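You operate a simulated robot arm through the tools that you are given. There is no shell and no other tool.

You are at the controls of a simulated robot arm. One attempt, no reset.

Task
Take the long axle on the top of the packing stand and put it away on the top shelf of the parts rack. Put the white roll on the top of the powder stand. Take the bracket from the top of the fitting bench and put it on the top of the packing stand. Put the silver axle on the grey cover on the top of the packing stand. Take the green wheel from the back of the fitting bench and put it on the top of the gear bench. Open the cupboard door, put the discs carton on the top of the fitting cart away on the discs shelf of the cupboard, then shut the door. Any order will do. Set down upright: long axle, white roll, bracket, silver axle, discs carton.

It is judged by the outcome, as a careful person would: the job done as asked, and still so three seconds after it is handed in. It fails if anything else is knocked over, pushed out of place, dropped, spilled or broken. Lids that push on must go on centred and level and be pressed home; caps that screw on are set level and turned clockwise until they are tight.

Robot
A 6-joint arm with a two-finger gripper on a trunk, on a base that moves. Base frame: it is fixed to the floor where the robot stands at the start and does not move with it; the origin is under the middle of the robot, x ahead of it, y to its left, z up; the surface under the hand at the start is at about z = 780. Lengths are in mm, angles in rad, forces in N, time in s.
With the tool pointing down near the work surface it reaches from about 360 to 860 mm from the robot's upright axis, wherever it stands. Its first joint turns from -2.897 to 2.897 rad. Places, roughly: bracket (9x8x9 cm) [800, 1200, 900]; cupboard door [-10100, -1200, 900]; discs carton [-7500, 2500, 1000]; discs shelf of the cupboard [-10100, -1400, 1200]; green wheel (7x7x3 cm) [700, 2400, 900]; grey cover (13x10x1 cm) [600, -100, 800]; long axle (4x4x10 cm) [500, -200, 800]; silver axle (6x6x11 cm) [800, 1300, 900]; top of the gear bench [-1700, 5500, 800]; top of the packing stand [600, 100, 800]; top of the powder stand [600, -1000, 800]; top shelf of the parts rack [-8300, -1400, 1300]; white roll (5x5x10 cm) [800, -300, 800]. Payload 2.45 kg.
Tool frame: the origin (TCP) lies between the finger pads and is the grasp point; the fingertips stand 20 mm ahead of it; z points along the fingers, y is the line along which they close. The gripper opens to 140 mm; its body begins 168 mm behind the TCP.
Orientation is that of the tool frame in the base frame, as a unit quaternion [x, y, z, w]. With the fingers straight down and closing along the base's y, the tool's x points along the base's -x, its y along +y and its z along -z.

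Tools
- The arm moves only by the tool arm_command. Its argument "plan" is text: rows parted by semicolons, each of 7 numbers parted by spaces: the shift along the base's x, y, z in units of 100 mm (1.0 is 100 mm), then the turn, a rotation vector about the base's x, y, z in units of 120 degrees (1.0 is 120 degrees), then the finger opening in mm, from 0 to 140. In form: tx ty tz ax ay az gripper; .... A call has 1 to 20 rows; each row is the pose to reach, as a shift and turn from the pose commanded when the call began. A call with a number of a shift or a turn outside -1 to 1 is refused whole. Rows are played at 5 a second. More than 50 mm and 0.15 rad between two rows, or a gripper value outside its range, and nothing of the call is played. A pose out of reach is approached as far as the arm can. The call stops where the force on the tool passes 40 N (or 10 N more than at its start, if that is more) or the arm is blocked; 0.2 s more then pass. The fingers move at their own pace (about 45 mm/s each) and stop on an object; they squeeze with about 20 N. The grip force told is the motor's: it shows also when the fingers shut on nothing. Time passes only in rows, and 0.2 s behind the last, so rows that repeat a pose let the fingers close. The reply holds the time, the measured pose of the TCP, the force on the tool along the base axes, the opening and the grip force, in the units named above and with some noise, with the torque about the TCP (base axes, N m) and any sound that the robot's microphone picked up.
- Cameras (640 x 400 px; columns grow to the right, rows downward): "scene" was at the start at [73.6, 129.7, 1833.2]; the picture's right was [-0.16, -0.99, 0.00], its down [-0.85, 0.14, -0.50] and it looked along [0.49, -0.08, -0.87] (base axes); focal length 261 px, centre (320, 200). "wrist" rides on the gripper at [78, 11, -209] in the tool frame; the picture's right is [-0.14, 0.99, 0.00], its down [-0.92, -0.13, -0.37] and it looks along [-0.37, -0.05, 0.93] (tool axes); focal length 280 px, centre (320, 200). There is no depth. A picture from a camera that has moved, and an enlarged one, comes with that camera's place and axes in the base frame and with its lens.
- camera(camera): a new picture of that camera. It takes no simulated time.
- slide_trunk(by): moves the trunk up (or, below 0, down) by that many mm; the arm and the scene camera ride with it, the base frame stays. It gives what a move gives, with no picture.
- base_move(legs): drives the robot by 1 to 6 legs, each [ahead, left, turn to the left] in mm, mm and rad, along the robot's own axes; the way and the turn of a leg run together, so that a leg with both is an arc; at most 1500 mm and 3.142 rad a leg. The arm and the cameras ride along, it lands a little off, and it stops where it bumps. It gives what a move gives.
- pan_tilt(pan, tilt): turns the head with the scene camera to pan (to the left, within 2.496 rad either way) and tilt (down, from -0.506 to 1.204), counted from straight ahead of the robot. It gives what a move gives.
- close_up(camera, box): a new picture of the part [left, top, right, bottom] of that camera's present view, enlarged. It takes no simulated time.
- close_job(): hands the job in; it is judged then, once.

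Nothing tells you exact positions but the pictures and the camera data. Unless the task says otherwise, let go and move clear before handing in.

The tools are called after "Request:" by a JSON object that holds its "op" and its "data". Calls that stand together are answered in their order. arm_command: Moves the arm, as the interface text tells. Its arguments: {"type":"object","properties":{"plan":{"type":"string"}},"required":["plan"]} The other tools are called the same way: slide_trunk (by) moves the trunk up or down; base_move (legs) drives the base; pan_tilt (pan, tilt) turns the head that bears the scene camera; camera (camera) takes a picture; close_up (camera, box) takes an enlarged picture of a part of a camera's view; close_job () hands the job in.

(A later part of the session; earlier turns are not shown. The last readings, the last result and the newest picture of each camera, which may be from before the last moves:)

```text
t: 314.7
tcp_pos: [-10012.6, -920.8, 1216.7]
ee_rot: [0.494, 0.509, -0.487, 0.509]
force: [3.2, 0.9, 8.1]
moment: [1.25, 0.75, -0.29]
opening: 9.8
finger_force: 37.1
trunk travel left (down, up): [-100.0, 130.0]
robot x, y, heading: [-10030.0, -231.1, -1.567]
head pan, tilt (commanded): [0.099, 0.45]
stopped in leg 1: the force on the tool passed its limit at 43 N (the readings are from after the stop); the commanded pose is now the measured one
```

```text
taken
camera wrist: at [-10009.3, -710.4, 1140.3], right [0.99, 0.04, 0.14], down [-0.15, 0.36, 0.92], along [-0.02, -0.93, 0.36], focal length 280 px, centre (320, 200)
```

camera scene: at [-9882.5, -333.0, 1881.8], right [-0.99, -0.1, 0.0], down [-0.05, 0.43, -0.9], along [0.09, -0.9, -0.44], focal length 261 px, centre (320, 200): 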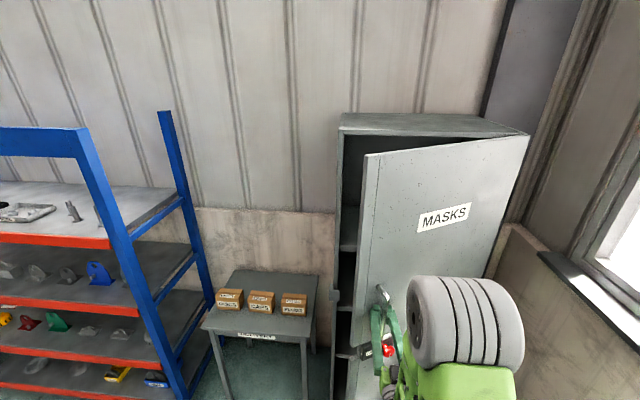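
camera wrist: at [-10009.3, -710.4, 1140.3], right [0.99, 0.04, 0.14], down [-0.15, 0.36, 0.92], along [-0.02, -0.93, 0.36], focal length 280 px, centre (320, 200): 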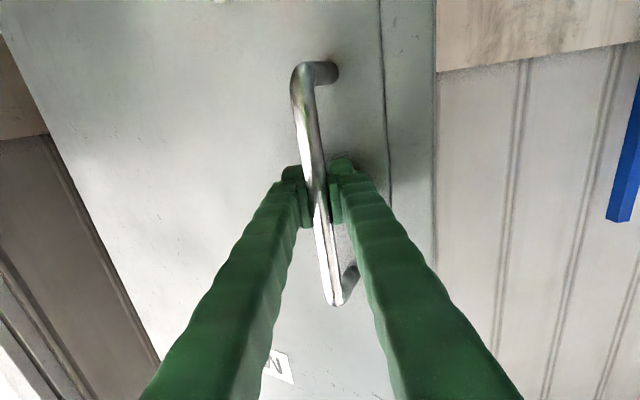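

The door is open about 29°. I'll release the handle and push the door the rest of the way from its inner face.

Request:
{"op": "arm_command", "data": {"plan": "0 0 0 0 0 0 30; 0 0 0 0 0 0 50; 0 0 0 0 0 0 60; 0 0 0 0 0 0 60"}}

Request:
{"op": "base_move", "data": {"legs": [[-220, 0, 0]]}}

Request:
{"op": "pan_tilt", "data": {"pan": -0.1, "tilt": 0.5}}

Request:
{"op": "camera", "data": {"camera": "scene"}}

Request:
{"op": "camera", "data": {"camera": "wrist"}}

```text
t: 315.7
tcp_pos: [-10014.4, -920.4, 1217.0]
ee_rot: [0.494, 0.51, -0.486, 0.509]
force: [-0.2, -0.5, 0.5]
moment: [0.02, 0.02, 0.01]
opening: 60.3
finger_force: 0.0
trunk travel left (down, up): [-100.0, 130.0]
robot x, y, heading: [-10034.2, -232.4, -1.563]
head pan, tilt (commanded): [0.099, 0.45]
```

```text
t: 317.4
tcp_pos: [-10014.8, -699.6, 1217.3]
ee_rot: [0.495, 0.509, -0.487, 0.509]
force: [0.4, 0.0, -0.2]
moment: [0.02, 0.01, 0.01]
opening: 60.0
finger_force: 0.0
trunk travel left (down, up): [-100.0, 130.0]
robot x, y, heading: [-10027.4, -12.4, -1.57]
head pan, tilt (commanded): [0.099, 0.45]
```

```text
t: 318.1
tcp_pos: [-10014.5, -700.3, 1216.2]
ee_rot: [0.495, 0.51, -0.486, 0.509]
force: [0.7, 0.0, -0.6]
moment: [0.0, -0.01, 0.0]
opening: 60.2
finger_force: 0.1
trunk travel left (down, up): [-100.0, 130.0]
robot x, y, heading: [-10028.8, -11.7, -1.563]
head pan, tilt (commanded): [-0.099, 0.499]
```

```text
taken
camera scene: at [-9902.9, -112.5, 1877.4], right [-1.0, 0.1, 0.0], down [0.05, 0.48, -0.88], along [-0.08, -0.87, -0.48], focal length 261 px, centre (320, 200)
```

scene: 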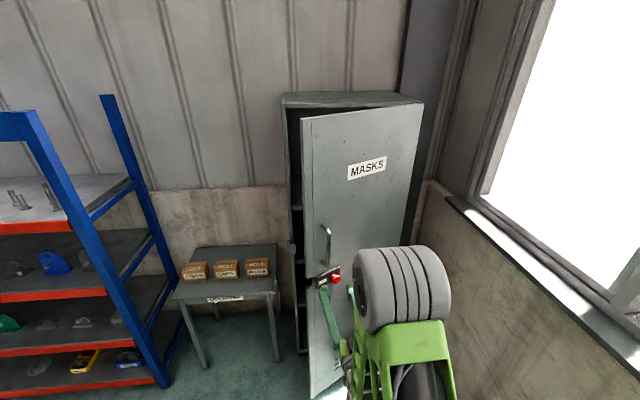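

```text
taken
camera wrist: at [-10011.4, -490.4, 1139.8], right [0.99, 0.04, 0.15], down [-0.15, 0.36, 0.92], along [-0.02, -0.93, 0.36], focal length 280 px, centre (320, 200)
```

wrist: 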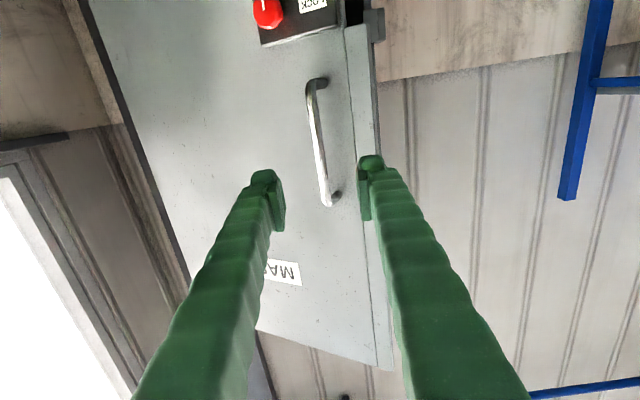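

The door's free edge is now at about (-9927, -946). I'll close the fingers, shift left past that edge, reach in behind it, and swing the door open by turning the base.

Request:
{"op": "base_move", "data": {"legs": [[0, 145, -0.008]]}}

Request:
{"op": "arm_command", "data": {"plan": "0 0 0 0 0 0 30; 0 0 0 0 0 0 0; 0 0 0 0 0 0 0; 0 -0.4 0 0 0 0 0; 0 -0.8 0 0 0 0 0; 0 -1.0 0 0 0 0 0"}}

Request:
{"op": "camera", "data": {"camera": "wrist"}}

Request:
{"op": "camera", "data": {"camera": "scene"}}

```text
t: 320.0
tcp_pos: [-9875.9, -701.6, 1216.1]
ee_rot: [0.497, 0.507, -0.489, 0.507]
force: [0.1, 0.9, 0.3]
moment: [-0.01, -0.03, -0.01]
opening: 60.1
finger_force: 0.0
trunk travel left (down, up): [-100.0, 130.0]
robot x, y, heading: [-9885.9, -12.3, -1.573]
head pan, tilt (commanded): [-0.099, 0.499]
```

```text
t: 321.4
tcp_pos: [-9876.2, -801.1, 1216.6]
ee_rot: [0.497, 0.507, -0.488, 0.507]
force: [-0.3, -0.2, 0.4]
moment: [0.03, -0.02, 0.02]
opening: 0.0
finger_force: 19.6
trunk travel left (down, up): [-100.0, 130.0]
robot x, y, heading: [-9888.4, -11.9, -1.576]
head pan, tilt (commanded): [-0.099, 0.499]
```

```text
taken
camera wrist: at [-9871.0, -591.1, 1140.1], right [0.99, 0.03, 0.15], down [-0.15, 0.36, 0.92], along [-0.03, -0.93, 0.36], focal length 280 px, centre (320, 200)
```

wrist: 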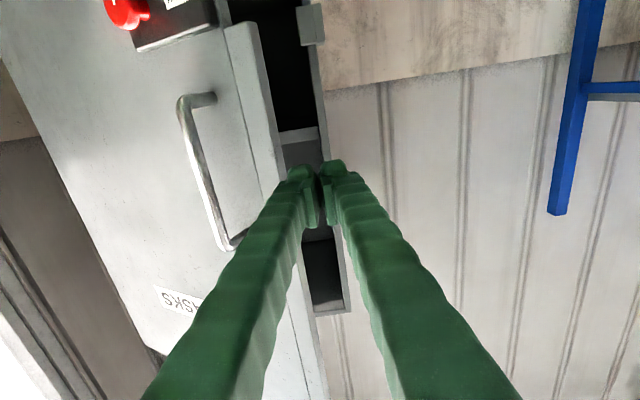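

```text
taken
camera scene: at [-9759.3, -114.0, 1877.4], right [-0.99, 0.1, 0.0], down [0.05, 0.48, -0.88], along [-0.09, -0.87, -0.48], focal length 261 px, centre (320, 200)
```

scene: 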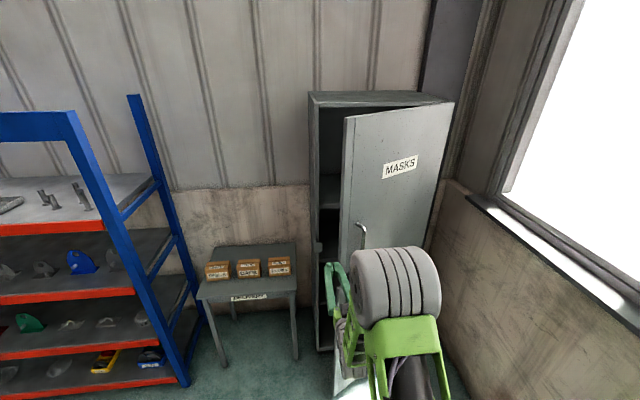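

The gap behind the door edge is clear at x≈-9876. Reaching in further.

Request:
{"op": "arm_command", "data": {"plan": "0 -0.4 0 0 0 0 0; 0 -0.8 0 0 0 0 0; 0.02 -1.0 0 0 0 0 0"}}

Request:
{"op": "base_move", "data": {"legs": [[110, 0, 0]]}}

Request:
{"op": "camera", "data": {"camera": "wrist"}}

Request:
{"op": "camera", "data": {"camera": "scene"}}

```text
t: 322.2
tcp_pos: [-9875.5, -900.6, 1216.3]
ee_rot: [0.498, 0.507, -0.489, 0.506]
force: [-0.4, -0.1, -0.1]
moment: [-0.01, 0.03, -0.02]
opening: 0.0
finger_force: 19.8
trunk travel left (down, up): [-100.0, 130.0]
robot x, y, heading: [-9887.5, -10.6, -1.578]
head pan, tilt (commanded): [-0.099, 0.499]
```

```text
t: 323.4
tcp_pos: [-9875.2, -1011.9, 1215.2]
ee_rot: [0.497, 0.507, -0.489, 0.506]
force: [-0.8, -0.2, -0.2]
moment: [-0.07, -0.01, -0.02]
opening: 0.0
finger_force: 19.5
trunk travel left (down, up): [-100.0, 130.0]
robot x, y, heading: [-9889.7, -119.8, -1.576]
head pan, tilt (commanded): [-0.099, 0.499]
```

```text
taken
camera wrist: at [-9870.2, -801.1, 1138.6], right [0.99, 0.03, 0.15], down [-0.15, 0.36, 0.92], along [-0.03, -0.93, 0.36], focal length 280 px, centre (320, 200)
```

wrist: 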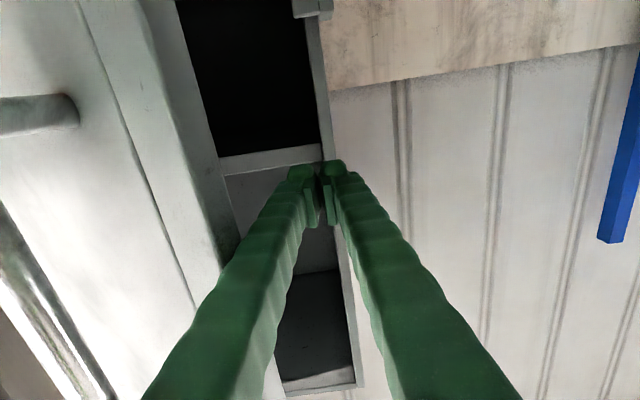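

```text
taken
camera scene: at [-9760.1, -225.1, 1877.2], right [-0.99, 0.11, 0.0], down [0.05, 0.48, -0.88], along [-0.09, -0.87, -0.48], focal length 261 px, centre (320, 200)
```

scene: 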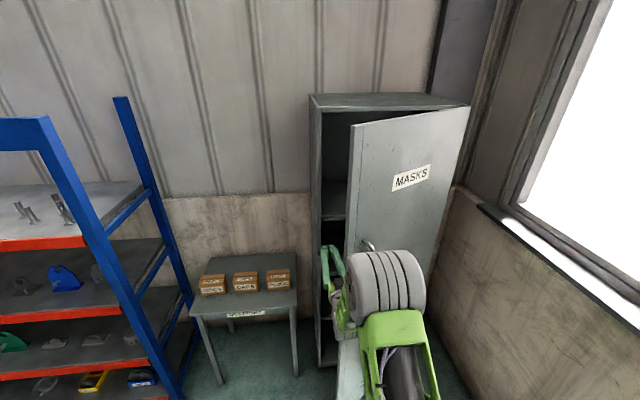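

Fingers are behind the door's edge. Turning the base slowly clockwise to push it open.

Request:
{"op": "base_move", "data": {"legs": [[0, 0, -0.2]]}}

Request:
{"op": "camera", "data": {"camera": "scene"}}

```text
t: 324.2
tcp_pos: [-9885.1, -1008.6, 1215.5]
ee_rot: [0.496, 0.509, -0.49, 0.505]
force: [2.8, 0.7, 1.2]
moment: [0.06, 0.04, -0.21]
opening: 0.0
finger_force: 20.1
trunk travel left (down, up): [-100.0, 130.0]
robot x, y, heading: [-9885.1, -120.0, -1.602]
head pan, tilt (commanded): [-0.099, 0.499]
stopped in leg 1: the force on the tool passed its limit at 62 N (the readings are from after the stop); the commanded pose is now the measured one
```

```text
taken
camera scene: at [-9761.7, -226.0, 1877.3], right [-0.99, 0.13, 0.0], down [0.06, 0.47, -0.88], along [-0.11, -0.87, -0.48], focal length 261 px, centre (320, 200)
```

scene: 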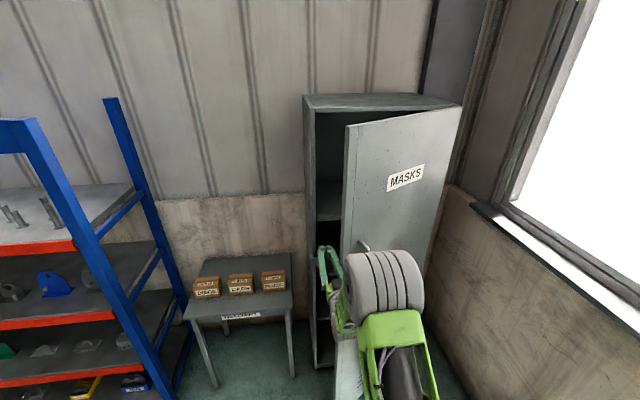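

The base turn hit it too briskly (stopped by the force limit, no harm). I'll push with slower arm steps instead.

Request:
{"op": "arm_command", "data": {"plan": "-0.05 0 0 0 0 0 0; -0.1 0 0 0 0 0 0; -0.15 0 0 0 0 0 0; -0.2 0 0 0 0 0 0; -0.26 0 0 0 0 0 0; -0.32 0 0 0 0 0 0; -0.39 0 0 0 0 0 0; -0.46 0 0 0 0 0 0; -0.54 0 0 0 0 0 0; -0.62 0 0 0 0 0 0; -0.7 0 0 0 0 0 0; -0.8 0 0 0 0 0 0; -0.9 0 0 0 0 0 0; -1.0 0 0 0 0 0 0"}}

Request:
{"op": "camera", "data": {"camera": "scene"}}

Request:
{"op": "camera", "data": {"camera": "wrist"}}

```text
t: 324.9
tcp_pos: [-9883.8, -1007.4, 1214.2]
ee_rot: [0.491, 0.514, -0.486, 0.508]
force: [10.7, 6.0, 3.7]
moment: [0.36, 0.0, -1.12]
opening: 0.2
finger_force: 19.5
trunk travel left (down, up): [-100.0, 130.0]
robot x, y, heading: [-9886.2, -124.7, -1.592]
head pan, tilt (commanded): [-0.099, 0.499]
stopped in row 3: the force on the tool passed its limit at 44 N (the readings are from after the stop); the commanded pose is now the measured one
```

```text
taken
camera scene: at [-9759.7, -224.2, 1877.4], right [-0.99, 0.12, 0.0], down [0.06, 0.47, -0.88], along [-0.11, -0.87, -0.48], focal length 261 px, centre (320, 200)
```

scene: 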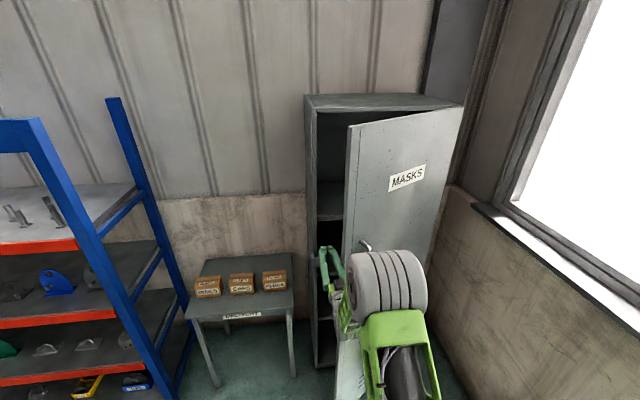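

```text
taken
camera wrist: at [-9881.8, -796.7, 1138.7], right [0.99, 0.04, 0.14], down [-0.14, 0.35, 0.93], along [-0.01, -0.94, 0.35], focal length 280 px, centre (320, 200)
```

wrist: 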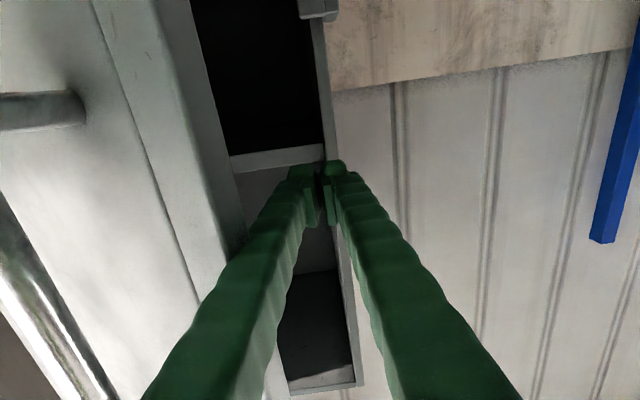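

Pushing at the very edge is poor leverage at this angle. I'll retreat and instead pull the handle further with just the fingertips, from further back so the arm has room.

Request:
{"op": "arm_command", "data": {"plan": "0.1 0 0 0 0 0 0; 0.12 0.4 0 0 0 0 0; 0.12 0.8 0 0 0 0 0; 0.12 1.0 0 0 0 0 0"}}

Request:
{"op": "base_move", "data": {"legs": [[-180, 0, 0.025]]}}

Request:
{"op": "base_move", "data": {"legs": [[0, -180, 0]]}}

Request:
{"op": "arm_command", "data": {"plan": "0 0 0 0 0 0 40; 0 0 0 0 0 0 60; 0 0 0 0 0 0 60"}}

Request:
{"op": "camera", "data": {"camera": "wrist"}}

Request:
{"op": "camera", "data": {"camera": "scene"}}

```text
t: 325.9
tcp_pos: [-9875.6, -909.5, 1214.1]
ee_rot: [0.494, 0.513, -0.486, 0.506]
force: [-0.6, 0.0, -0.4]
moment: [0.0, 0.02, 0.0]
opening: 0.2
finger_force: 19.8
trunk travel left (down, up): [-100.0, 130.0]
robot x, y, heading: [-9886.5, -122.1, -1.596]
head pan, tilt (commanded): [-0.099, 0.499]
```

```text
t: 327.4
tcp_pos: [-9853.0, -728.6, 1213.8]
ee_rot: [0.487, 0.519, -0.48, 0.513]
force: [0.0, 0.2, 0.0]
moment: [0.02, -0.02, 0.0]
opening: 0.1
finger_force: 20.4
trunk travel left (down, up): [-100.0, 130.0]
robot x, y, heading: [-9880.6, 59.4, -1.573]
head pan, tilt (commanded): [-0.099, 0.499]
```

```text
t: 329.6
tcp_pos: [-10033.6, -729.4, 1212.3]
ee_rot: [0.487, 0.519, -0.48, 0.512]
force: [0.2, 0.1, 0.3]
moment: [0.0, 0.01, 0.01]
opening: 0.0
finger_force: 19.8
trunk travel left (down, up): [-100.0, 130.0]
robot x, y, heading: [-10067.9, 55.1, -1.575]
head pan, tilt (commanded): [-0.099, 0.499]
```

```text
t: 330.4
tcp_pos: [-10033.3, -729.4, 1212.9]
ee_rot: [0.487, 0.519, -0.48, 0.513]
force: [0.2, 0.0, -1.3]
moment: [-0.03, 0.0, 0.01]
opening: 59.9
finger_force: 0.1
trunk travel left (down, up): [-100.0, 130.0]
robot x, y, heading: [-10064.6, 59.4, -1.574]
head pan, tilt (commanded): [-0.099, 0.499]
```

```text
taken
camera wrist: at [-10035.1, -518.4, 1137.3], right [0.99, 0.06, 0.14], down [-0.15, 0.35, 0.93], along [0.01, -0.94, 0.35], focal length 280 px, centre (320, 200)
```

wrist: 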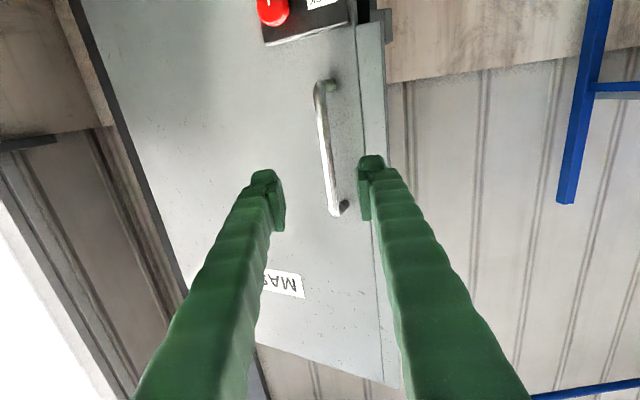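

```text
taken
camera scene: at [-9935.9, -42.5, 1877.4], right [-0.99, 0.1, 0.0], down [0.05, 0.48, -0.88], along [-0.09, -0.87, -0.48], focal length 261 px, centre (320, 200)
```

scene: 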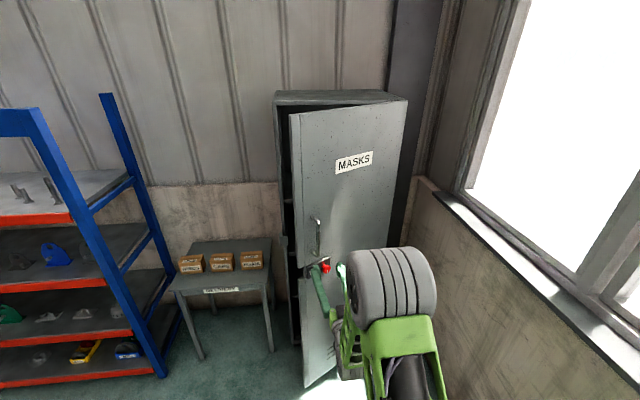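

The handle reads at (-10012, -920). Approaching so only the fingertips take the bar.

Request:
{"op": "base_move", "data": {"legs": [[80, 0, 0]]}}

Request:
{"op": "arm_command", "data": {"plan": "0.2 -0.2 0 0 0 0 60; 0.2 -0.5 0 0 0 0 60; 0.2 -0.7 0 0 0 0 60; 0.2 -0.85 0 0 0 0 60"}}

Request:
{"op": "camera", "data": {"camera": "wrist"}}

```text
t: 331.5
tcp_pos: [-10032.8, -810.7, 1211.7]
ee_rot: [0.488, 0.519, -0.48, 0.512]
force: [-0.5, 0.2, -0.8]
moment: [-0.08, 0.0, -0.01]
opening: 59.9
finger_force: 0.0
trunk travel left (down, up): [-100.0, 130.0]
robot x, y, heading: [-10069.8, -23.7, -1.572]
head pan, tilt (commanded): [-0.099, 0.499]
```

```text
t: 332.5
tcp_pos: [-10012.6, -894.7, 1211.9]
ee_rot: [0.487, 0.519, -0.48, 0.513]
force: [-0.6, -0.3, -0.1]
moment: [-0.01, -0.01, -0.02]
opening: 60.0
finger_force: 0.0
trunk travel left (down, up): [-100.0, 130.0]
robot x, y, heading: [-10066.1, -20.5, -1.573]
head pan, tilt (commanded): [-0.099, 0.499]
```

```text
taken
camera wrist: at [-10015.4, -684.0, 1136.9], right [0.99, 0.06, 0.14], down [-0.15, 0.35, 0.93], along [0.01, -0.94, 0.35], focal length 280 px, centre (320, 200)
```

wrist: 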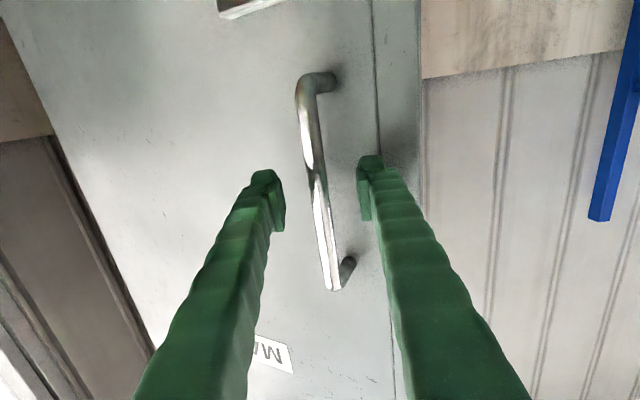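

Request:
{"op": "arm_command", "data": {"plan": "0 -0.06 0 0 0 0 60; 0 -0.13 0 0 0 0 40; 0 -0.13 0 0 0 0 20; 0 -0.13 0 0 0 0 5; 0 -0.13 0 0 0 0 5; 0 -0.13 0 0 0 0 5; 0 -0.13 0 0 0 0 5"}}

Request:
{"op": "close_up", "data": {"camera": "wrist", "box": [220, 50, 460, 300]}}

```text
t: 334.1
tcp_pos: [-10013.5, -906.7, 1212.6]
ee_rot: [0.487, 0.519, -0.481, 0.512]
force: [1.8, 0.4, -0.1]
moment: [-0.04, 0.37, 0.03]
opening: 11.3
finger_force: 38.1
trunk travel left (down, up): [-100.0, 130.0]
robot x, y, heading: [-10062.2, -23.5, -1.572]
head pan, tilt (commanded): [-0.099, 0.499]
```

```text
1.60 times, centred on (340, 175) of wrist
camera zoom: at [-10015.2, -696.1, 1137.0], right [0.99, 0.06, 0.14], down [-0.15, 0.35, 0.93], along [0.01, -0.94, 0.35], focal length 449 px, centre (288, 240)
```

zoom: 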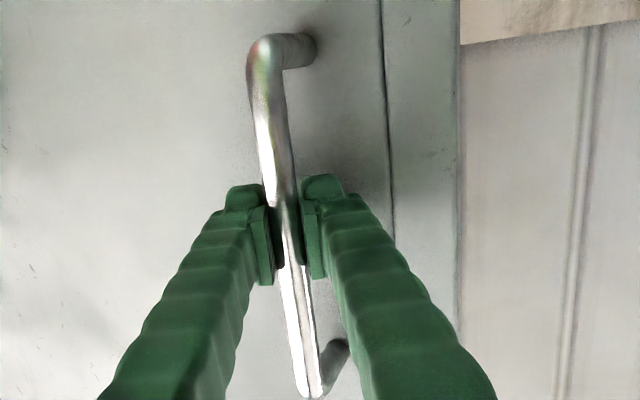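

Request:
{"op": "arm_command", "data": {"plan": "-0.08 0.104 0 0 0 0 5; -0.162 0.207 0 0 0 0 5; -0.247 0.307 0 0 0 0 5; -0.334 0.405 0 0 0 0 5; -0.425 0.501 0 0 0 0 5; -0.517 0.595 0 0 0 0 5; -0.612 0.686 0 0 0 0 5; -0.71 0.774 0 0 0 0 5; -0.81 0.86 0 0 0 0 5; -0.911 0.943 0 0 0 0 5"}}

Request:
{"op": "camera", "data": {"camera": "scene"}}

Request:
{"op": "camera", "data": {"camera": "wrist"}}

```text
t: 336.3
tcp_pos: [-10103.3, -810.3, 1212.6]
ee_rot: [0.487, 0.52, -0.479, 0.513]
force: [11.1, 14.5, -4.1]
moment: [0.11, 0.39, -0.15]
opening: 10.8
finger_force: 38.3
trunk travel left (down, up): [-100.0, 130.0]
robot x, y, heading: [-10064.3, -24.8, -1.574]
head pan, tilt (commanded): [-0.099, 0.499]
```

```text
taken
camera scene: at [-9934.7, -120.0, 1877.4], right [-0.99, 0.1, 0.0], down [0.05, 0.48, -0.88], along [-0.09, -0.87, -0.48], focal length 261 px, centre (320, 200)
```

scene: 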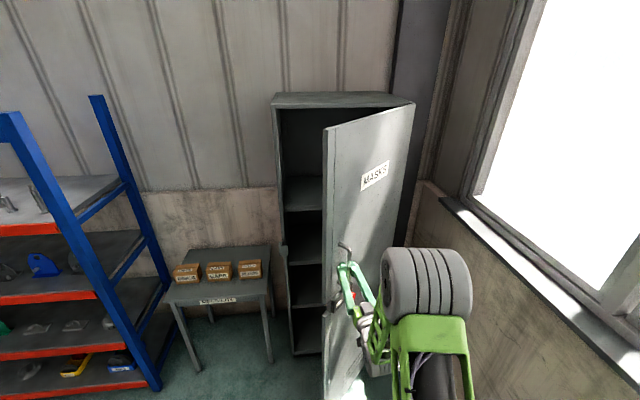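

```text
taken
camera wrist: at [-10106.1, -599.7, 1137.2], right [0.99, 0.06, 0.14], down [-0.15, 0.35, 0.93], along [0.01, -0.94, 0.35], focal length 280 px, centre (320, 200)
```

wrist: 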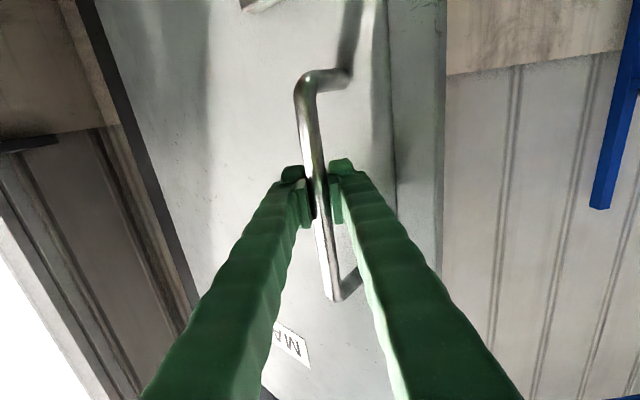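

Works well — about 45° open. Continuing.

Request:
{"op": "arm_command", "data": {"plan": "-0.104 0.081 0 0 0 0 5; -0.21 0.159 0 0 0 0 5; -0.319 0.234 0 0 0 0 5; -0.429 0.306 0 0 0 0 5; -0.54 0.375 0 0 0 0 5; -0.654 0.441 0 0 0 0 5; -0.769 0.505 0 0 0 0 5; -0.886 0.565 0 0 0 0 5; -0.997 0.618 0 0 0 0 5"}}

Request:
{"op": "camera", "data": {"camera": "scene"}}

Request:
{"op": "camera", "data": {"camera": "wrist"}}

```text
t: 338.3
tcp_pos: [-10203.2, -747.7, 1214.1]
ee_rot: [0.489, 0.519, -0.48, 0.511]
force: [12.0, 27.2, -13.4]
moment: [-0.18, 0.59, -0.09]
opening: 10.6
finger_force: 37.8
trunk travel left (down, up): [-100.0, 130.0]
robot x, y, heading: [-10061.2, -22.6, -1.575]
head pan, tilt (commanded): [-0.099, 0.499]
```

```text
taken
camera scene: at [-9934.7, -118.9, 1877.4], right [-0.99, 0.1, 0.0], down [0.05, 0.47, -0.88], along [-0.09, -0.87, -0.48], focal length 261 px, centre (320, 200)
```

scene: 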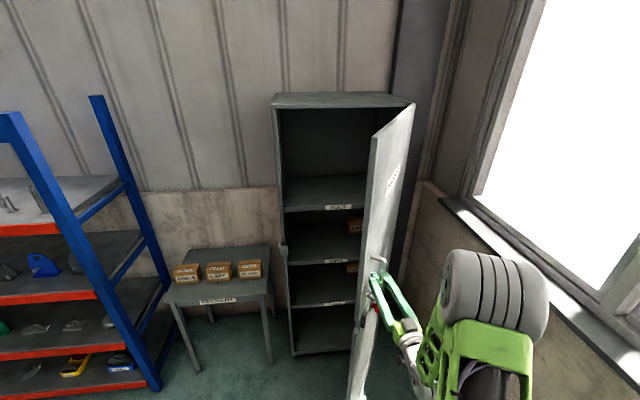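

```text
taken
camera wrist: at [-10205.4, -537.2, 1137.5], right [0.99, 0.06, 0.14], down [-0.15, 0.35, 0.93], along [0.01, -0.94, 0.35], focal length 280 px, centre (320, 200)
```

wrist: 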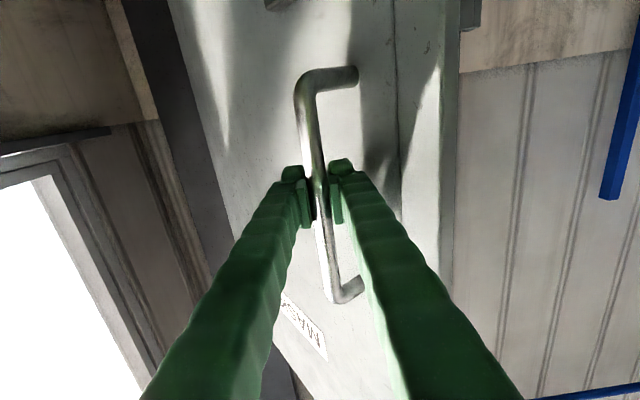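

Request:
{"op": "arm_command", "data": {"plan": "-0.12 0.055 0 0 0 0 5; -0.241 0.106 0 0 0 0 5; -0.364 0.154 0 0 0 0 5; -0.487 0.198 0 0 0 0 5; -0.612 0.24 0 0 0 0 5; -0.738 0.278 0 0 0 0 5; -0.865 0.313 0 0 0 0 5"}}

Request:
{"op": "camera", "data": {"camera": "scene"}}

Request:
{"op": "close_up", "data": {"camera": "scene", "box": [260, 90, 420, 360]}}

```text
t: 339.9
tcp_pos: [-10292.2, -716.4, 1213.9]
ee_rot: [0.488, 0.518, -0.481, 0.512]
force: [7.2, 28.9, -13.3]
moment: [-0.23, 0.67, -0.07]
opening: 10.6
finger_force: 37.8
trunk travel left (down, up): [-100.0, 130.0]
robot x, y, heading: [-10065.9, -17.5, -1.574]
head pan, tilt (commanded): [-0.099, 0.499]
```

```text
taken
camera scene: at [-9936.0, -118.7, 1877.5], right [-0.99, 0.1, 0.0], down [0.05, 0.47, -0.88], along [-0.09, -0.87, -0.48], focal length 261 px, centre (320, 200)
```

scene: 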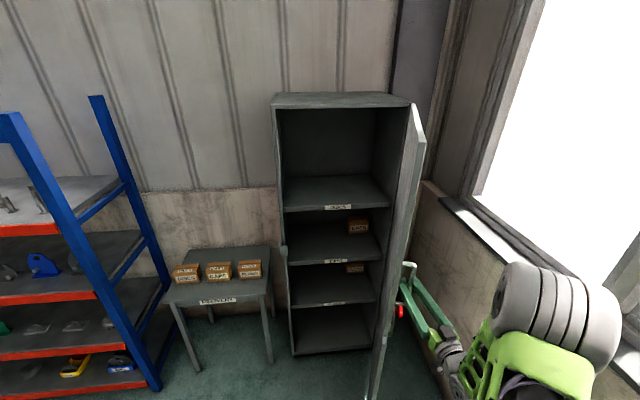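

```text
1.48 times, centred on (340, 225) of scene
camera zoom: at [-9936.0, -118.7, 1877.5], right [-0.99, 0.1, 0.0], down [0.05, 0.47, -0.88], along [-0.09, -0.87, -0.48], focal length 387 px, centre (290, 163)
```

zoom: 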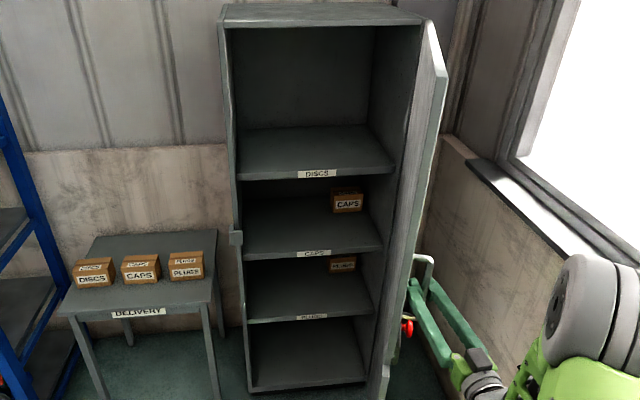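

The "DISCS" shelf is the top one and is empty. The door is about 70° open; I'll ease it a bit further with the arm.

Request:
{"op": "arm_command", "data": {"plan": "-0.09 0.02 0 0 0 0 5; -0.18 0.04 0 0 0 0 5; -0.264 0.055 0 0 0 0 5; -0.35 0.07 0 0 0 0 5; -0.44 0.085 0 0 0 0 5; -0.53 0.1 0 0 0 0 5; -0.62 0.11 0 0 0 0 5; -0.71 0.12 0 0 0 0 5; -0.8 0.13 0 0 0 0 5; -0.9 0.135 0 0 0 0 5; -0.99 0.14 0 0 0 0 5"}}

Request:
{"op": "camera", "data": {"camera": "scene"}}

Request:
{"op": "camera", "data": {"camera": "wrist"}}

```text
t: 342.3
tcp_pos: [-10390.8, -701.7, 1214.4]
ee_rot: [0.488, 0.517, -0.482, 0.512]
force: [2.5, 31.4, -9.8]
moment: [-0.53, 0.68, -0.02]
opening: 10.6
finger_force: 37.5
trunk travel left (down, up): [-100.0, 130.0]
robot x, y, heading: [-10062.1, -19.1, -1.573]
head pan, tilt (commanded): [-0.099, 0.499]
```

```text
taken
camera scene: at [-9936.4, -118.0, 1877.6], right [-0.99, 0.1, 0.0], down [0.05, 0.47, -0.88], along [-0.09, -0.87, -0.48], focal length 261 px, centre (320, 200)
```

scene: 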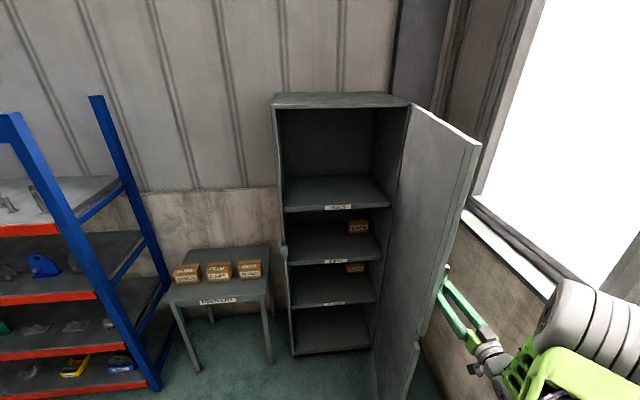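

```text
taken
camera wrist: at [-10392.4, -491.8, 1137.9], right [0.99, 0.06, 0.14], down [-0.15, 0.35, 0.92], along [0.01, -0.94, 0.35], focal length 280 px, centre (320, 200)
```

wrist: 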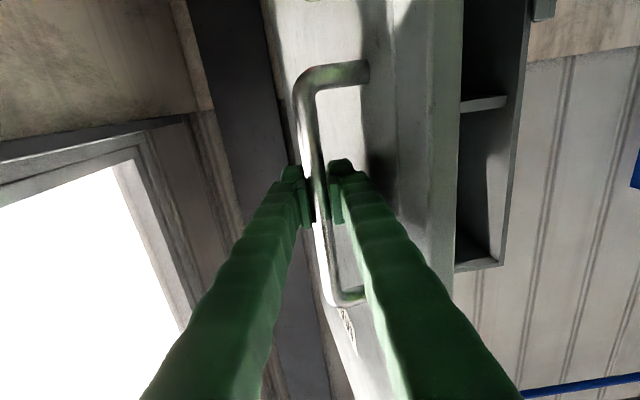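

Request:
{"op": "arm_command", "data": {"plan": "-0.09 0 0 0 0 0 5; -0.18 0 0 0 0 0 5; -0.27 0 0 0 0 0 5; -0.36 0 0 0 0 0 5; -0.45 -0.005 0 0 0 0 5; -0.54 -0.01 0 0 0 0 5; -0.6 -0.015 0 0 0 0 5"}}

Request:
{"op": "camera", "data": {"camera": "scene"}}

```text
t: 343.9
tcp_pos: [-10452.3, -703.4, 1214.6]
ee_rot: [0.487, 0.518, -0.481, 0.512]
force: [-1.1, 31.5, -8.0]
moment: [-0.29, 0.71, -0.01]
opening: 10.2
finger_force: 37.5
trunk travel left (down, up): [-100.0, 130.0]
robot x, y, heading: [-10062.9, -19.8, -1.573]
head pan, tilt (commanded): [-0.099, 0.499]
```

```text
taken
camera scene: at [-9937.0, -117.9, 1877.7], right [-0.99, 0.1, 0.0], down [0.05, 0.47, -0.88], along [-0.09, -0.87, -0.48], focal length 261 px, centre (320, 200)
```

scene: 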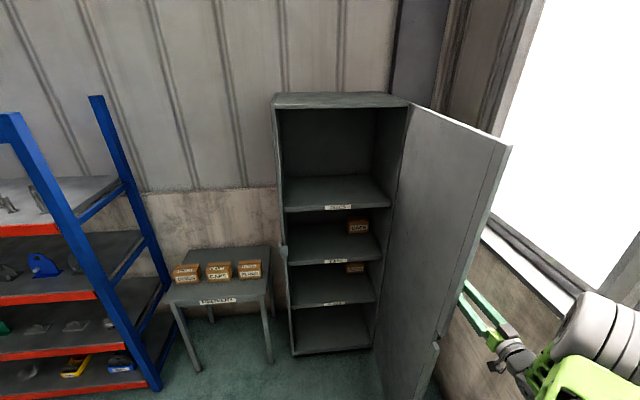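

The door is open nearly 90°. I'll relieve the pull, open the fingers slightly and withdraw straight back from the bar.

Request:
{"op": "arm_command", "data": {"plan": "0 -0.03 0 0 0 0 5; 0 -0.06 0 0 0 0 5; 0 -0.06 0 0 0 0 14; 0 -0.06 0 0 0 0 18; 0 -0.06 0 0 0 0 18"}}

Request:
{"op": "base_move", "data": {"legs": [[-120, 0, 0]]}}

Request:
{"op": "camera", "data": {"camera": "scene"}}

Request:
{"op": "camera", "data": {"camera": "wrist"}}

```text
t: 345.1
tcp_pos: [-10448.8, -712.0, 1213.8]
ee_rot: [0.487, 0.518, -0.481, 0.513]
force: [0.3, 0.1, -0.6]
moment: [0.05, -0.01, -0.03]
opening: 18.3
finger_force: 0.0
trunk travel left (down, up): [-100.0, 130.0]
robot x, y, heading: [-10063.3, -25.3, -1.576]
head pan, tilt (commanded): [-0.099, 0.499]
```

```text
t: 346.3
tcp_pos: [-10450.1, -592.6, 1215.1]
ee_rot: [0.488, 0.519, -0.48, 0.512]
force: [0.8, 0.5, -0.3]
moment: [0.05, -0.03, -0.02]
opening: 18.3
finger_force: 0.1
trunk travel left (down, up): [-100.0, 130.0]
robot x, y, heading: [-10065.1, 98.6, -1.571]
head pan, tilt (commanded): [-0.099, 0.499]
```

```text
taken
camera scene: at [-9935.8, -2.2, 1877.5], right [-0.99, 0.1, 0.0], down [0.05, 0.48, -0.88], along [-0.09, -0.87, -0.48], focal length 261 px, centre (320, 200)
```

scene: 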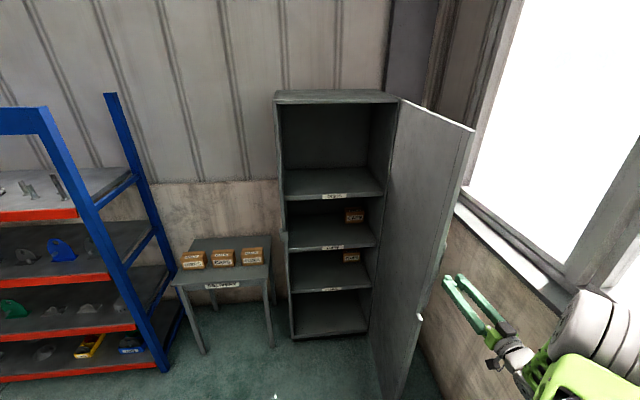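

```text
taken
camera wrist: at [-10451.7, -382.3, 1137.6], right [0.99, 0.06, 0.14], down [-0.15, 0.35, 0.93], along [0.01, -0.94, 0.35], focal length 280 px, centre (320, 200)
```

wrist: 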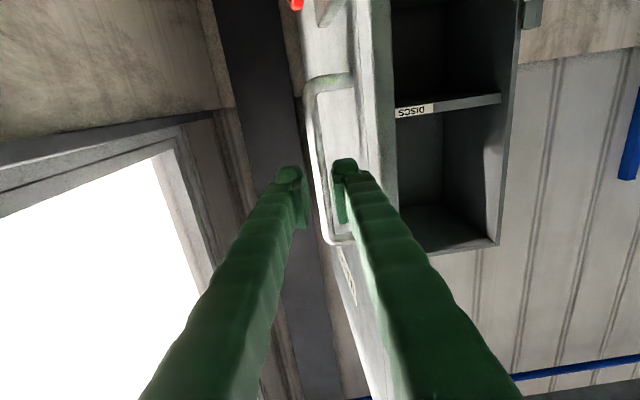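

The door stays open at ~88°. I'll measure the DISCS shelf while I'm here.

Request:
{"op": "close_up", "data": {"camera": "scene", "box": [260, 80, 420, 220]}}

Request:
{"op": "close_up", "data": {"camera": "wrist", "box": [340, 0, 560, 270]}}

```text
2.86 times, centred on (340, 150) of scene
camera zoom: at [-9935.8, -2.2, 1877.5], right [-0.99, 0.1, 0.0], down [0.05, 0.48, -0.88], along [-0.09, -0.87, -0.48], focal length 747 px, centre (263, 343)
```

zoom: 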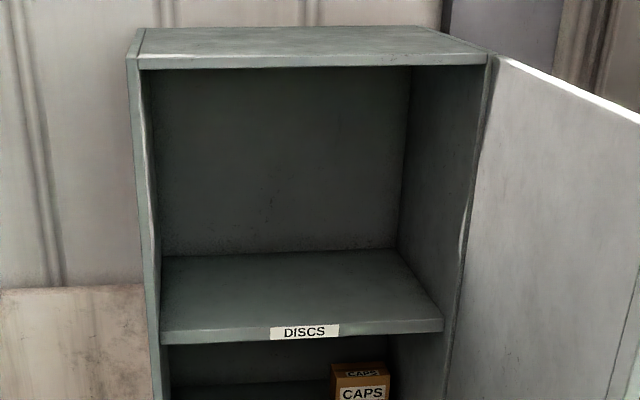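

```text
1.48 times, centred on (450, 135) of wrist
camera zoom: at [-10451.7, -382.3, 1137.6], right [0.99, 0.06, 0.14], down [-0.15, 0.35, 0.93], along [0.01, -0.94, 0.35], focal length 415 px, centre (127, 296)
```

zoom: 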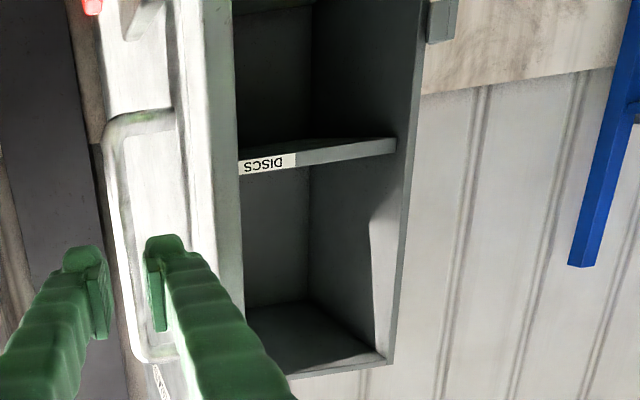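

I have the DISCS shelf at z≈1235, front y≈-1230, about 380 deep. Next I bring the arm back in line and head for the fitting cart to get the discs carton.

Request:
{"op": "base_move", "data": {"legs": [[-200, 0, 0]]}}

Request:
{"op": "arm_command", "data": {"plan": "0.4 0 0 0 0 0 60; 0.8 0 0 0 0 0 80; 1.0 0 0 0 0 0 80"}}

Request:
{"op": "arm_command", "data": {"plan": "0.4 0 0 0 0 0 80; 0.8 0 0 0 0 0 80; 1.0 0 0 0 0 0 80"}}

Request:
{"op": "arm_command", "data": {"plan": "0.4 0 0 0 0 0 80; 0.8 0 0 0 0 0 80; 1.0 0 0 0 0 0 80"}}

Request:
{"op": "arm_command", "data": {"plan": "0.4 0 0 0 0 0 80; 0.8 0 0 0 0 0 80"}}

Request:
{"op": "pan_tilt", "data": {"pan": 2.2, "tilt": 0.35}}

Request:
{"op": "camera", "data": {"camera": "scene"}}

```text
t: 347.9
tcp_pos: [-10448.9, -391.9, 1214.5]
ee_rot: [0.488, 0.518, -0.481, 0.512]
force: [1.3, 0.0, 0.5]
moment: [0.03, 0.0, -0.01]
opening: 18.4
finger_force: 0.0
trunk travel left (down, up): [-100.0, 130.0]
robot x, y, heading: [-10063.6, 294.7, -1.577]
head pan, tilt (commanded): [-0.099, 0.499]
```

```text
t: 348.7
tcp_pos: [-10348.9, -393.0, 1214.1]
ee_rot: [0.488, 0.519, -0.481, 0.511]
force: [-0.4, 0.0, -0.4]
moment: [0.02, 0.02, -0.02]
opening: 80.0
finger_force: 0.1
trunk travel left (down, up): [-100.0, 130.0]
robot x, y, heading: [-10066.8, 295.9, -1.574]
head pan, tilt (commanded): [-0.099, 0.499]
```

```text
t: 349.5
tcp_pos: [-10248.6, -392.9, 1213.1]
ee_rot: [0.488, 0.519, -0.48, 0.512]
force: [0.5, 0.0, -0.1]
moment: [-0.04, -0.02, 0.02]
opening: 79.9
finger_force: 0.0
trunk travel left (down, up): [-100.0, 130.0]
robot x, y, heading: [-10062.9, 292.9, -1.573]
head pan, tilt (commanded): [-0.099, 0.499]
```

```text
t: 350.3
tcp_pos: [-10149.4, -393.2, 1213.7]
ee_rot: [0.488, 0.519, -0.48, 0.512]
force: [-0.2, -0.7, 0.0]
moment: [-0.02, 0.04, 0.02]
opening: 79.8
finger_force: 0.2
trunk travel left (down, up): [-100.0, 130.0]
robot x, y, heading: [-10060.2, 298.4, -1.573]
head pan, tilt (commanded): [-0.099, 0.499]
```

```text
t: 350.9
tcp_pos: [-10068.2, -393.1, 1213.4]
ee_rot: [0.487, 0.519, -0.481, 0.512]
force: [1.4, -0.1, 0.4]
moment: [-0.02, -0.03, -0.07]
opening: 79.8
finger_force: 0.0
trunk travel left (down, up): [-100.0, 130.0]
robot x, y, heading: [-10059.3, 296.6, -1.575]
head pan, tilt (commanded): [-0.099, 0.499]
```

```text
t: 353.1
tcp_pos: [-10068.7, -393.1, 1212.5]
ee_rot: [0.488, 0.518, -0.481, 0.512]
force: [-0.5, -0.4, -0.4]
moment: [0.01, 0.01, 0.0]
opening: 79.9
finger_force: 0.1
trunk travel left (down, up): [-100.0, 130.0]
robot x, y, heading: [-10063.2, 296.3, -1.571]
head pan, tilt (commanded): [2.201, 0.351]
```

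```text
taken
camera scene: at [-9850.6, 342.5, 1891.0], right [0.59, -0.81, 0.0], down [-0.28, -0.2, -0.94], along [0.76, 0.55, -0.34], focal length 261 px, centre (320, 200)
```

scene: 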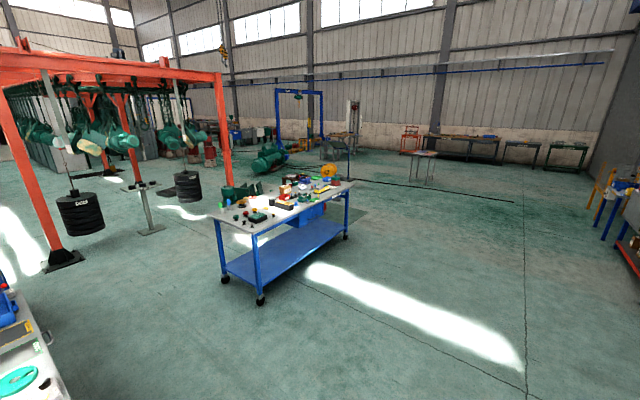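

Request:
{"op": "close_up", "data": {"camera": "scene", "box": [195, 150, 375, 260]}}

Request:
{"op": "close_up", "data": {"camera": "scene", "box": [240, 160, 360, 230]}}

```text
3.56 times, centred on (285, 205) of scene
camera zoom: at [-9850.6, 342.5, 1891.0], right [0.59, -0.81, 0.0], down [-0.28, -0.2, -0.94], along [0.76, 0.55, -0.34], focal length 929 px, centre (444, 182)
```

zoom: 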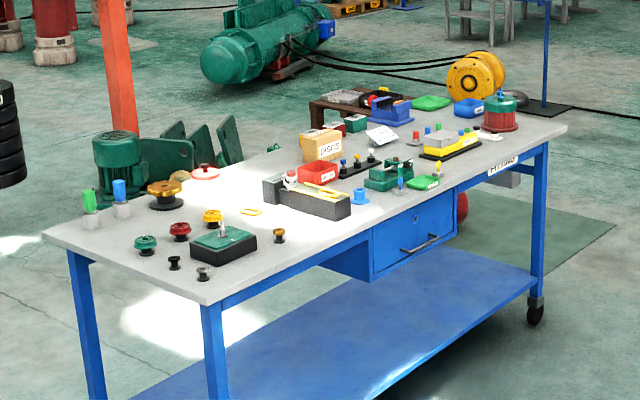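

```text
5.33 times, centred on (300, 195) of scene
camera zoom: at [-9850.6, 342.5, 1891.0], right [0.59, -0.81, 0.0], down [-0.28, -0.2, -0.94], along [0.76, 0.55, -0.34], focal length 1394 px, centre (427, 227)
```

zoom: 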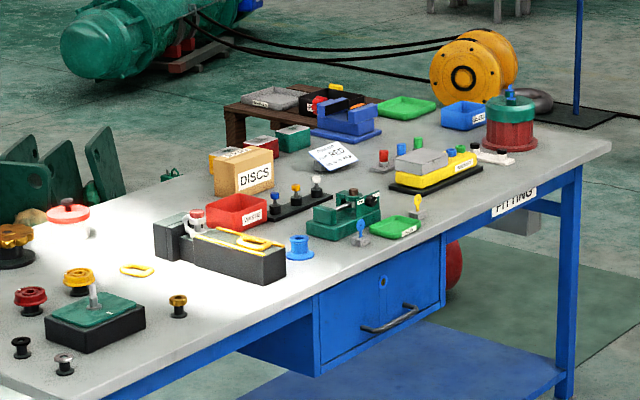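

The DISCS carton stands toward the back of the crowded fitting cart, roughly (-7700, 2400). I'll turn around, drive to the cart's front side and look closely.

Request:
{"op": "base_move", "data": {"legs": [[0, 0, 3.142]]}}

Request:
{"op": "base_move", "data": {"legs": [[0, -1200, 0], [0, -1180, 0], [800, 0, 0]]}}

Request:
{"op": "pan_tilt", "data": {"pan": 0.0, "tilt": 0.5}}

Request:
{"op": "camera", "data": {"camera": "scene"}}

```text
refused: 3.142 is not a number from -3.14159 to 3.14159
```

```text
t: 358.4
tcp_pos: [-10564.2, -392.0, 1212.9]
ee_rot: [0.488, 0.519, -0.481, 0.512]
force: [0.0, -0.8, 0.3]
moment: [-0.04, 0.02, -0.04]
opening: 79.8
finger_force: 0.0
trunk travel left (down, up): [-100.0, 130.0]
robot x, y, heading: [-10556.6, 299.8, -1.568]
head pan, tilt (commanded): [2.201, 0.351]
stopped in leg 1: the robot was blocked; the commanded pose is now the measured one
```

```text
t: 360.4
tcp_pos: [-10565.2, -392.7, 1212.4]
ee_rot: [0.488, 0.518, -0.481, 0.512]
force: [0.3, -0.9, -0.4]
moment: [0.0, 0.01, 0.02]
opening: 80.2
finger_force: 0.0
trunk travel left (down, up): [-100.0, 130.0]
robot x, y, heading: [-10557.5, 301.0, -1.57]
head pan, tilt (commanded): [0.0, 0.499]
```

```text
taken
camera scene: at [-10421.4, 198.7, 1877.4], right [-1.0, 0.0, 0.0], down [0.0, 0.48, -0.88], along [0.0, -0.88, -0.48], focal length 261 px, centre (320, 200)
```

scene: 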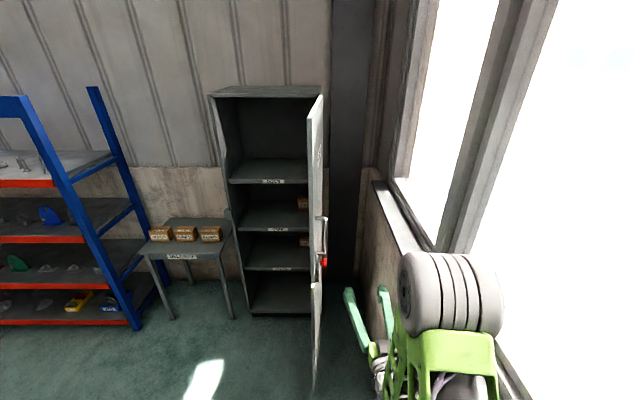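

The turn was refused (just over π) and the queued drive went right until it was blocked at the wall side. I'll check what it bumped before continuing, and won't chain such calls again.

Request:
{"op": "pan_tilt", "data": {"pan": -1.4, "tilt": 0.9}}

Request:
{"op": "camera", "data": {"camera": "scene"}}

```text
t: 362.0
tcp_pos: [-10565.1, -392.0, 1213.1]
ee_rot: [0.488, 0.518, -0.482, 0.511]
force: [-1.2, 0.3, 0.1]
moment: [0.02, -0.03, 0.01]
opening: 80.1
finger_force: 0.1
trunk travel left (down, up): [-100.0, 130.0]
robot x, y, heading: [-10559.6, 298.6, -1.569]
head pan, tilt (commanded): [-1.4, 0.901]
```

```text
taken
camera scene: at [-10495.9, 276.8, 1843.5], right [-0.17, 0.99, 0.0], down [0.77, 0.13, -0.62], along [-0.61, -0.11, -0.78], focal length 261 px, centre (320, 200)
```

scene: 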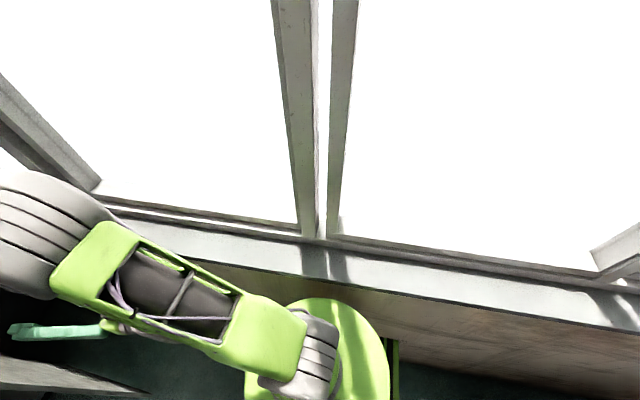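

It only touched the bare wall. Moving left away from it, then turning.

Request:
{"op": "base_move", "data": {"legs": [[0, 700, 0]]}}

```text
t: 368.5
tcp_pos: [-9864.1, -390.5, 1213.2]
ee_rot: [0.488, 0.519, -0.481, 0.512]
force: [-0.3, -0.2, 0.2]
moment: [0.0, 0.03, 0.02]
opening: 80.0
finger_force: 0.1
trunk travel left (down, up): [-100.0, 130.0]
robot x, y, heading: [-9859.4, 301.0, -1.568]
head pan, tilt (commanded): [-1.4, 0.901]
```

Request:
{"op": "base_move", "data": {"legs": [[0, 0, 3.135]]}}

```text
t: 376.2
tcp_pos: [-9840.0, 991.9, 1213.9]
ee_rot: [0.514, -0.493, -0.507, -0.485]
force: [0.2, 0.2, 0.0]
moment: [-0.01, 0.03, -0.03]
opening: 79.6
finger_force: 0.0
trunk travel left (down, up): [-100.0, 130.0]
robot x, y, heading: [-9861.4, 299.7, 1.553]
head pan, tilt (commanded): [-1.4, 0.901]
```

Request:
{"op": "base_move", "data": {"legs": [[0, -1100, 0.017], [0, -1060, 0]]}}

Request:
{"op": "pan_tilt", "data": {"pan": 0.0, "tilt": 0.4}}

Request:
{"op": "camera", "data": {"camera": "scene"}}

```text
t: 395.4
tcp_pos: [-7694.5, 986.5, 1213.5]
ee_rot: [0.52, -0.486, -0.513, -0.479]
force: [1.3, 1.0, 0.1]
moment: [0.01, -0.01, -0.01]
opening: 79.8
finger_force: 0.1
trunk travel left (down, up): [-100.0, 130.0]
robot x, y, heading: [-7693.9, 293.0, 1.581]
head pan, tilt (commanded): [-1.4, 0.901]
```

```text
t: 396.9
tcp_pos: [-7693.3, 987.4, 1213.6]
ee_rot: [0.52, -0.486, -0.514, -0.479]
force: [-0.8, 0.4, -0.1]
moment: [0.0, 0.0, -0.03]
opening: 79.9
finger_force: 0.0
trunk travel left (down, up): [-100.0, 130.0]
robot x, y, heading: [-7694.0, 293.8, 1.582]
head pan, tilt (commanded): [0.0, 0.4]
```

```text
taken
camera scene: at [-7837.3, 396.9, 1886.5], right [1.0, 0.01, 0.0], down [0.0, -0.39, -0.92], along [-0.01, 0.92, -0.39], focal length 261 px, centre (320, 200)
```

scene: 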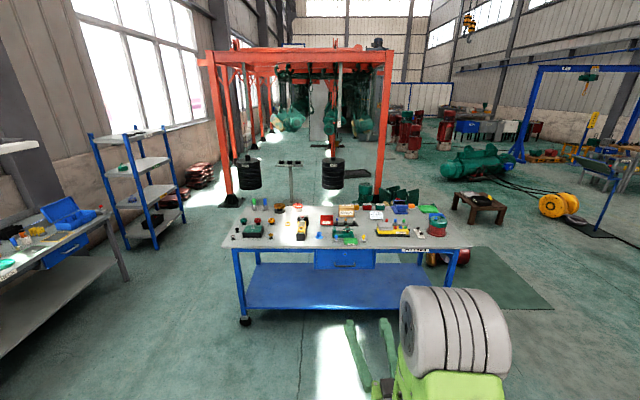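

Request:
{"op": "close_up", "data": {"camera": "scene", "box": [220, 190, 480, 350]}}

Request:
{"op": "close_up", "data": {"camera": "scene", "box": [290, 190, 420, 260]}}

```text
2.46 times, centred on (350, 270) of scene
camera zoom: at [-7837.3, 396.9, 1886.5], right [1.0, 0.01, 0.0], down [0.0, -0.39, -0.92], along [-0.01, 0.92, -0.39], focal length 643 px, centre (246, 28)
```

zoom: 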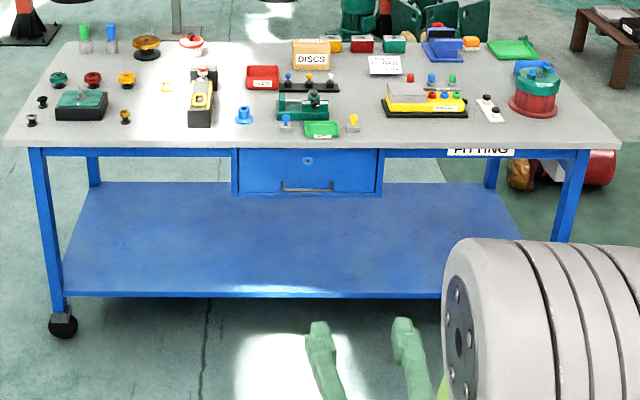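

```text
4.92 times, centred on (355, 225) of scene
camera zoom: at [-7837.3, 396.9, 1886.5], right [1.0, 0.01, 0.0], down [0.0, -0.39, -0.92], along [-0.01, 0.92, -0.39], focal length 1287 px, centre (148, 77)
```

zoom: 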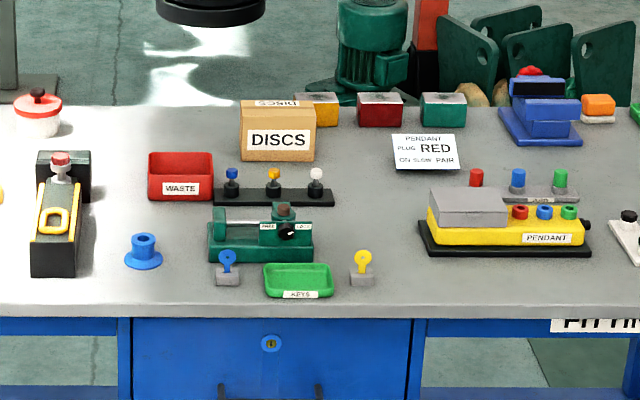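

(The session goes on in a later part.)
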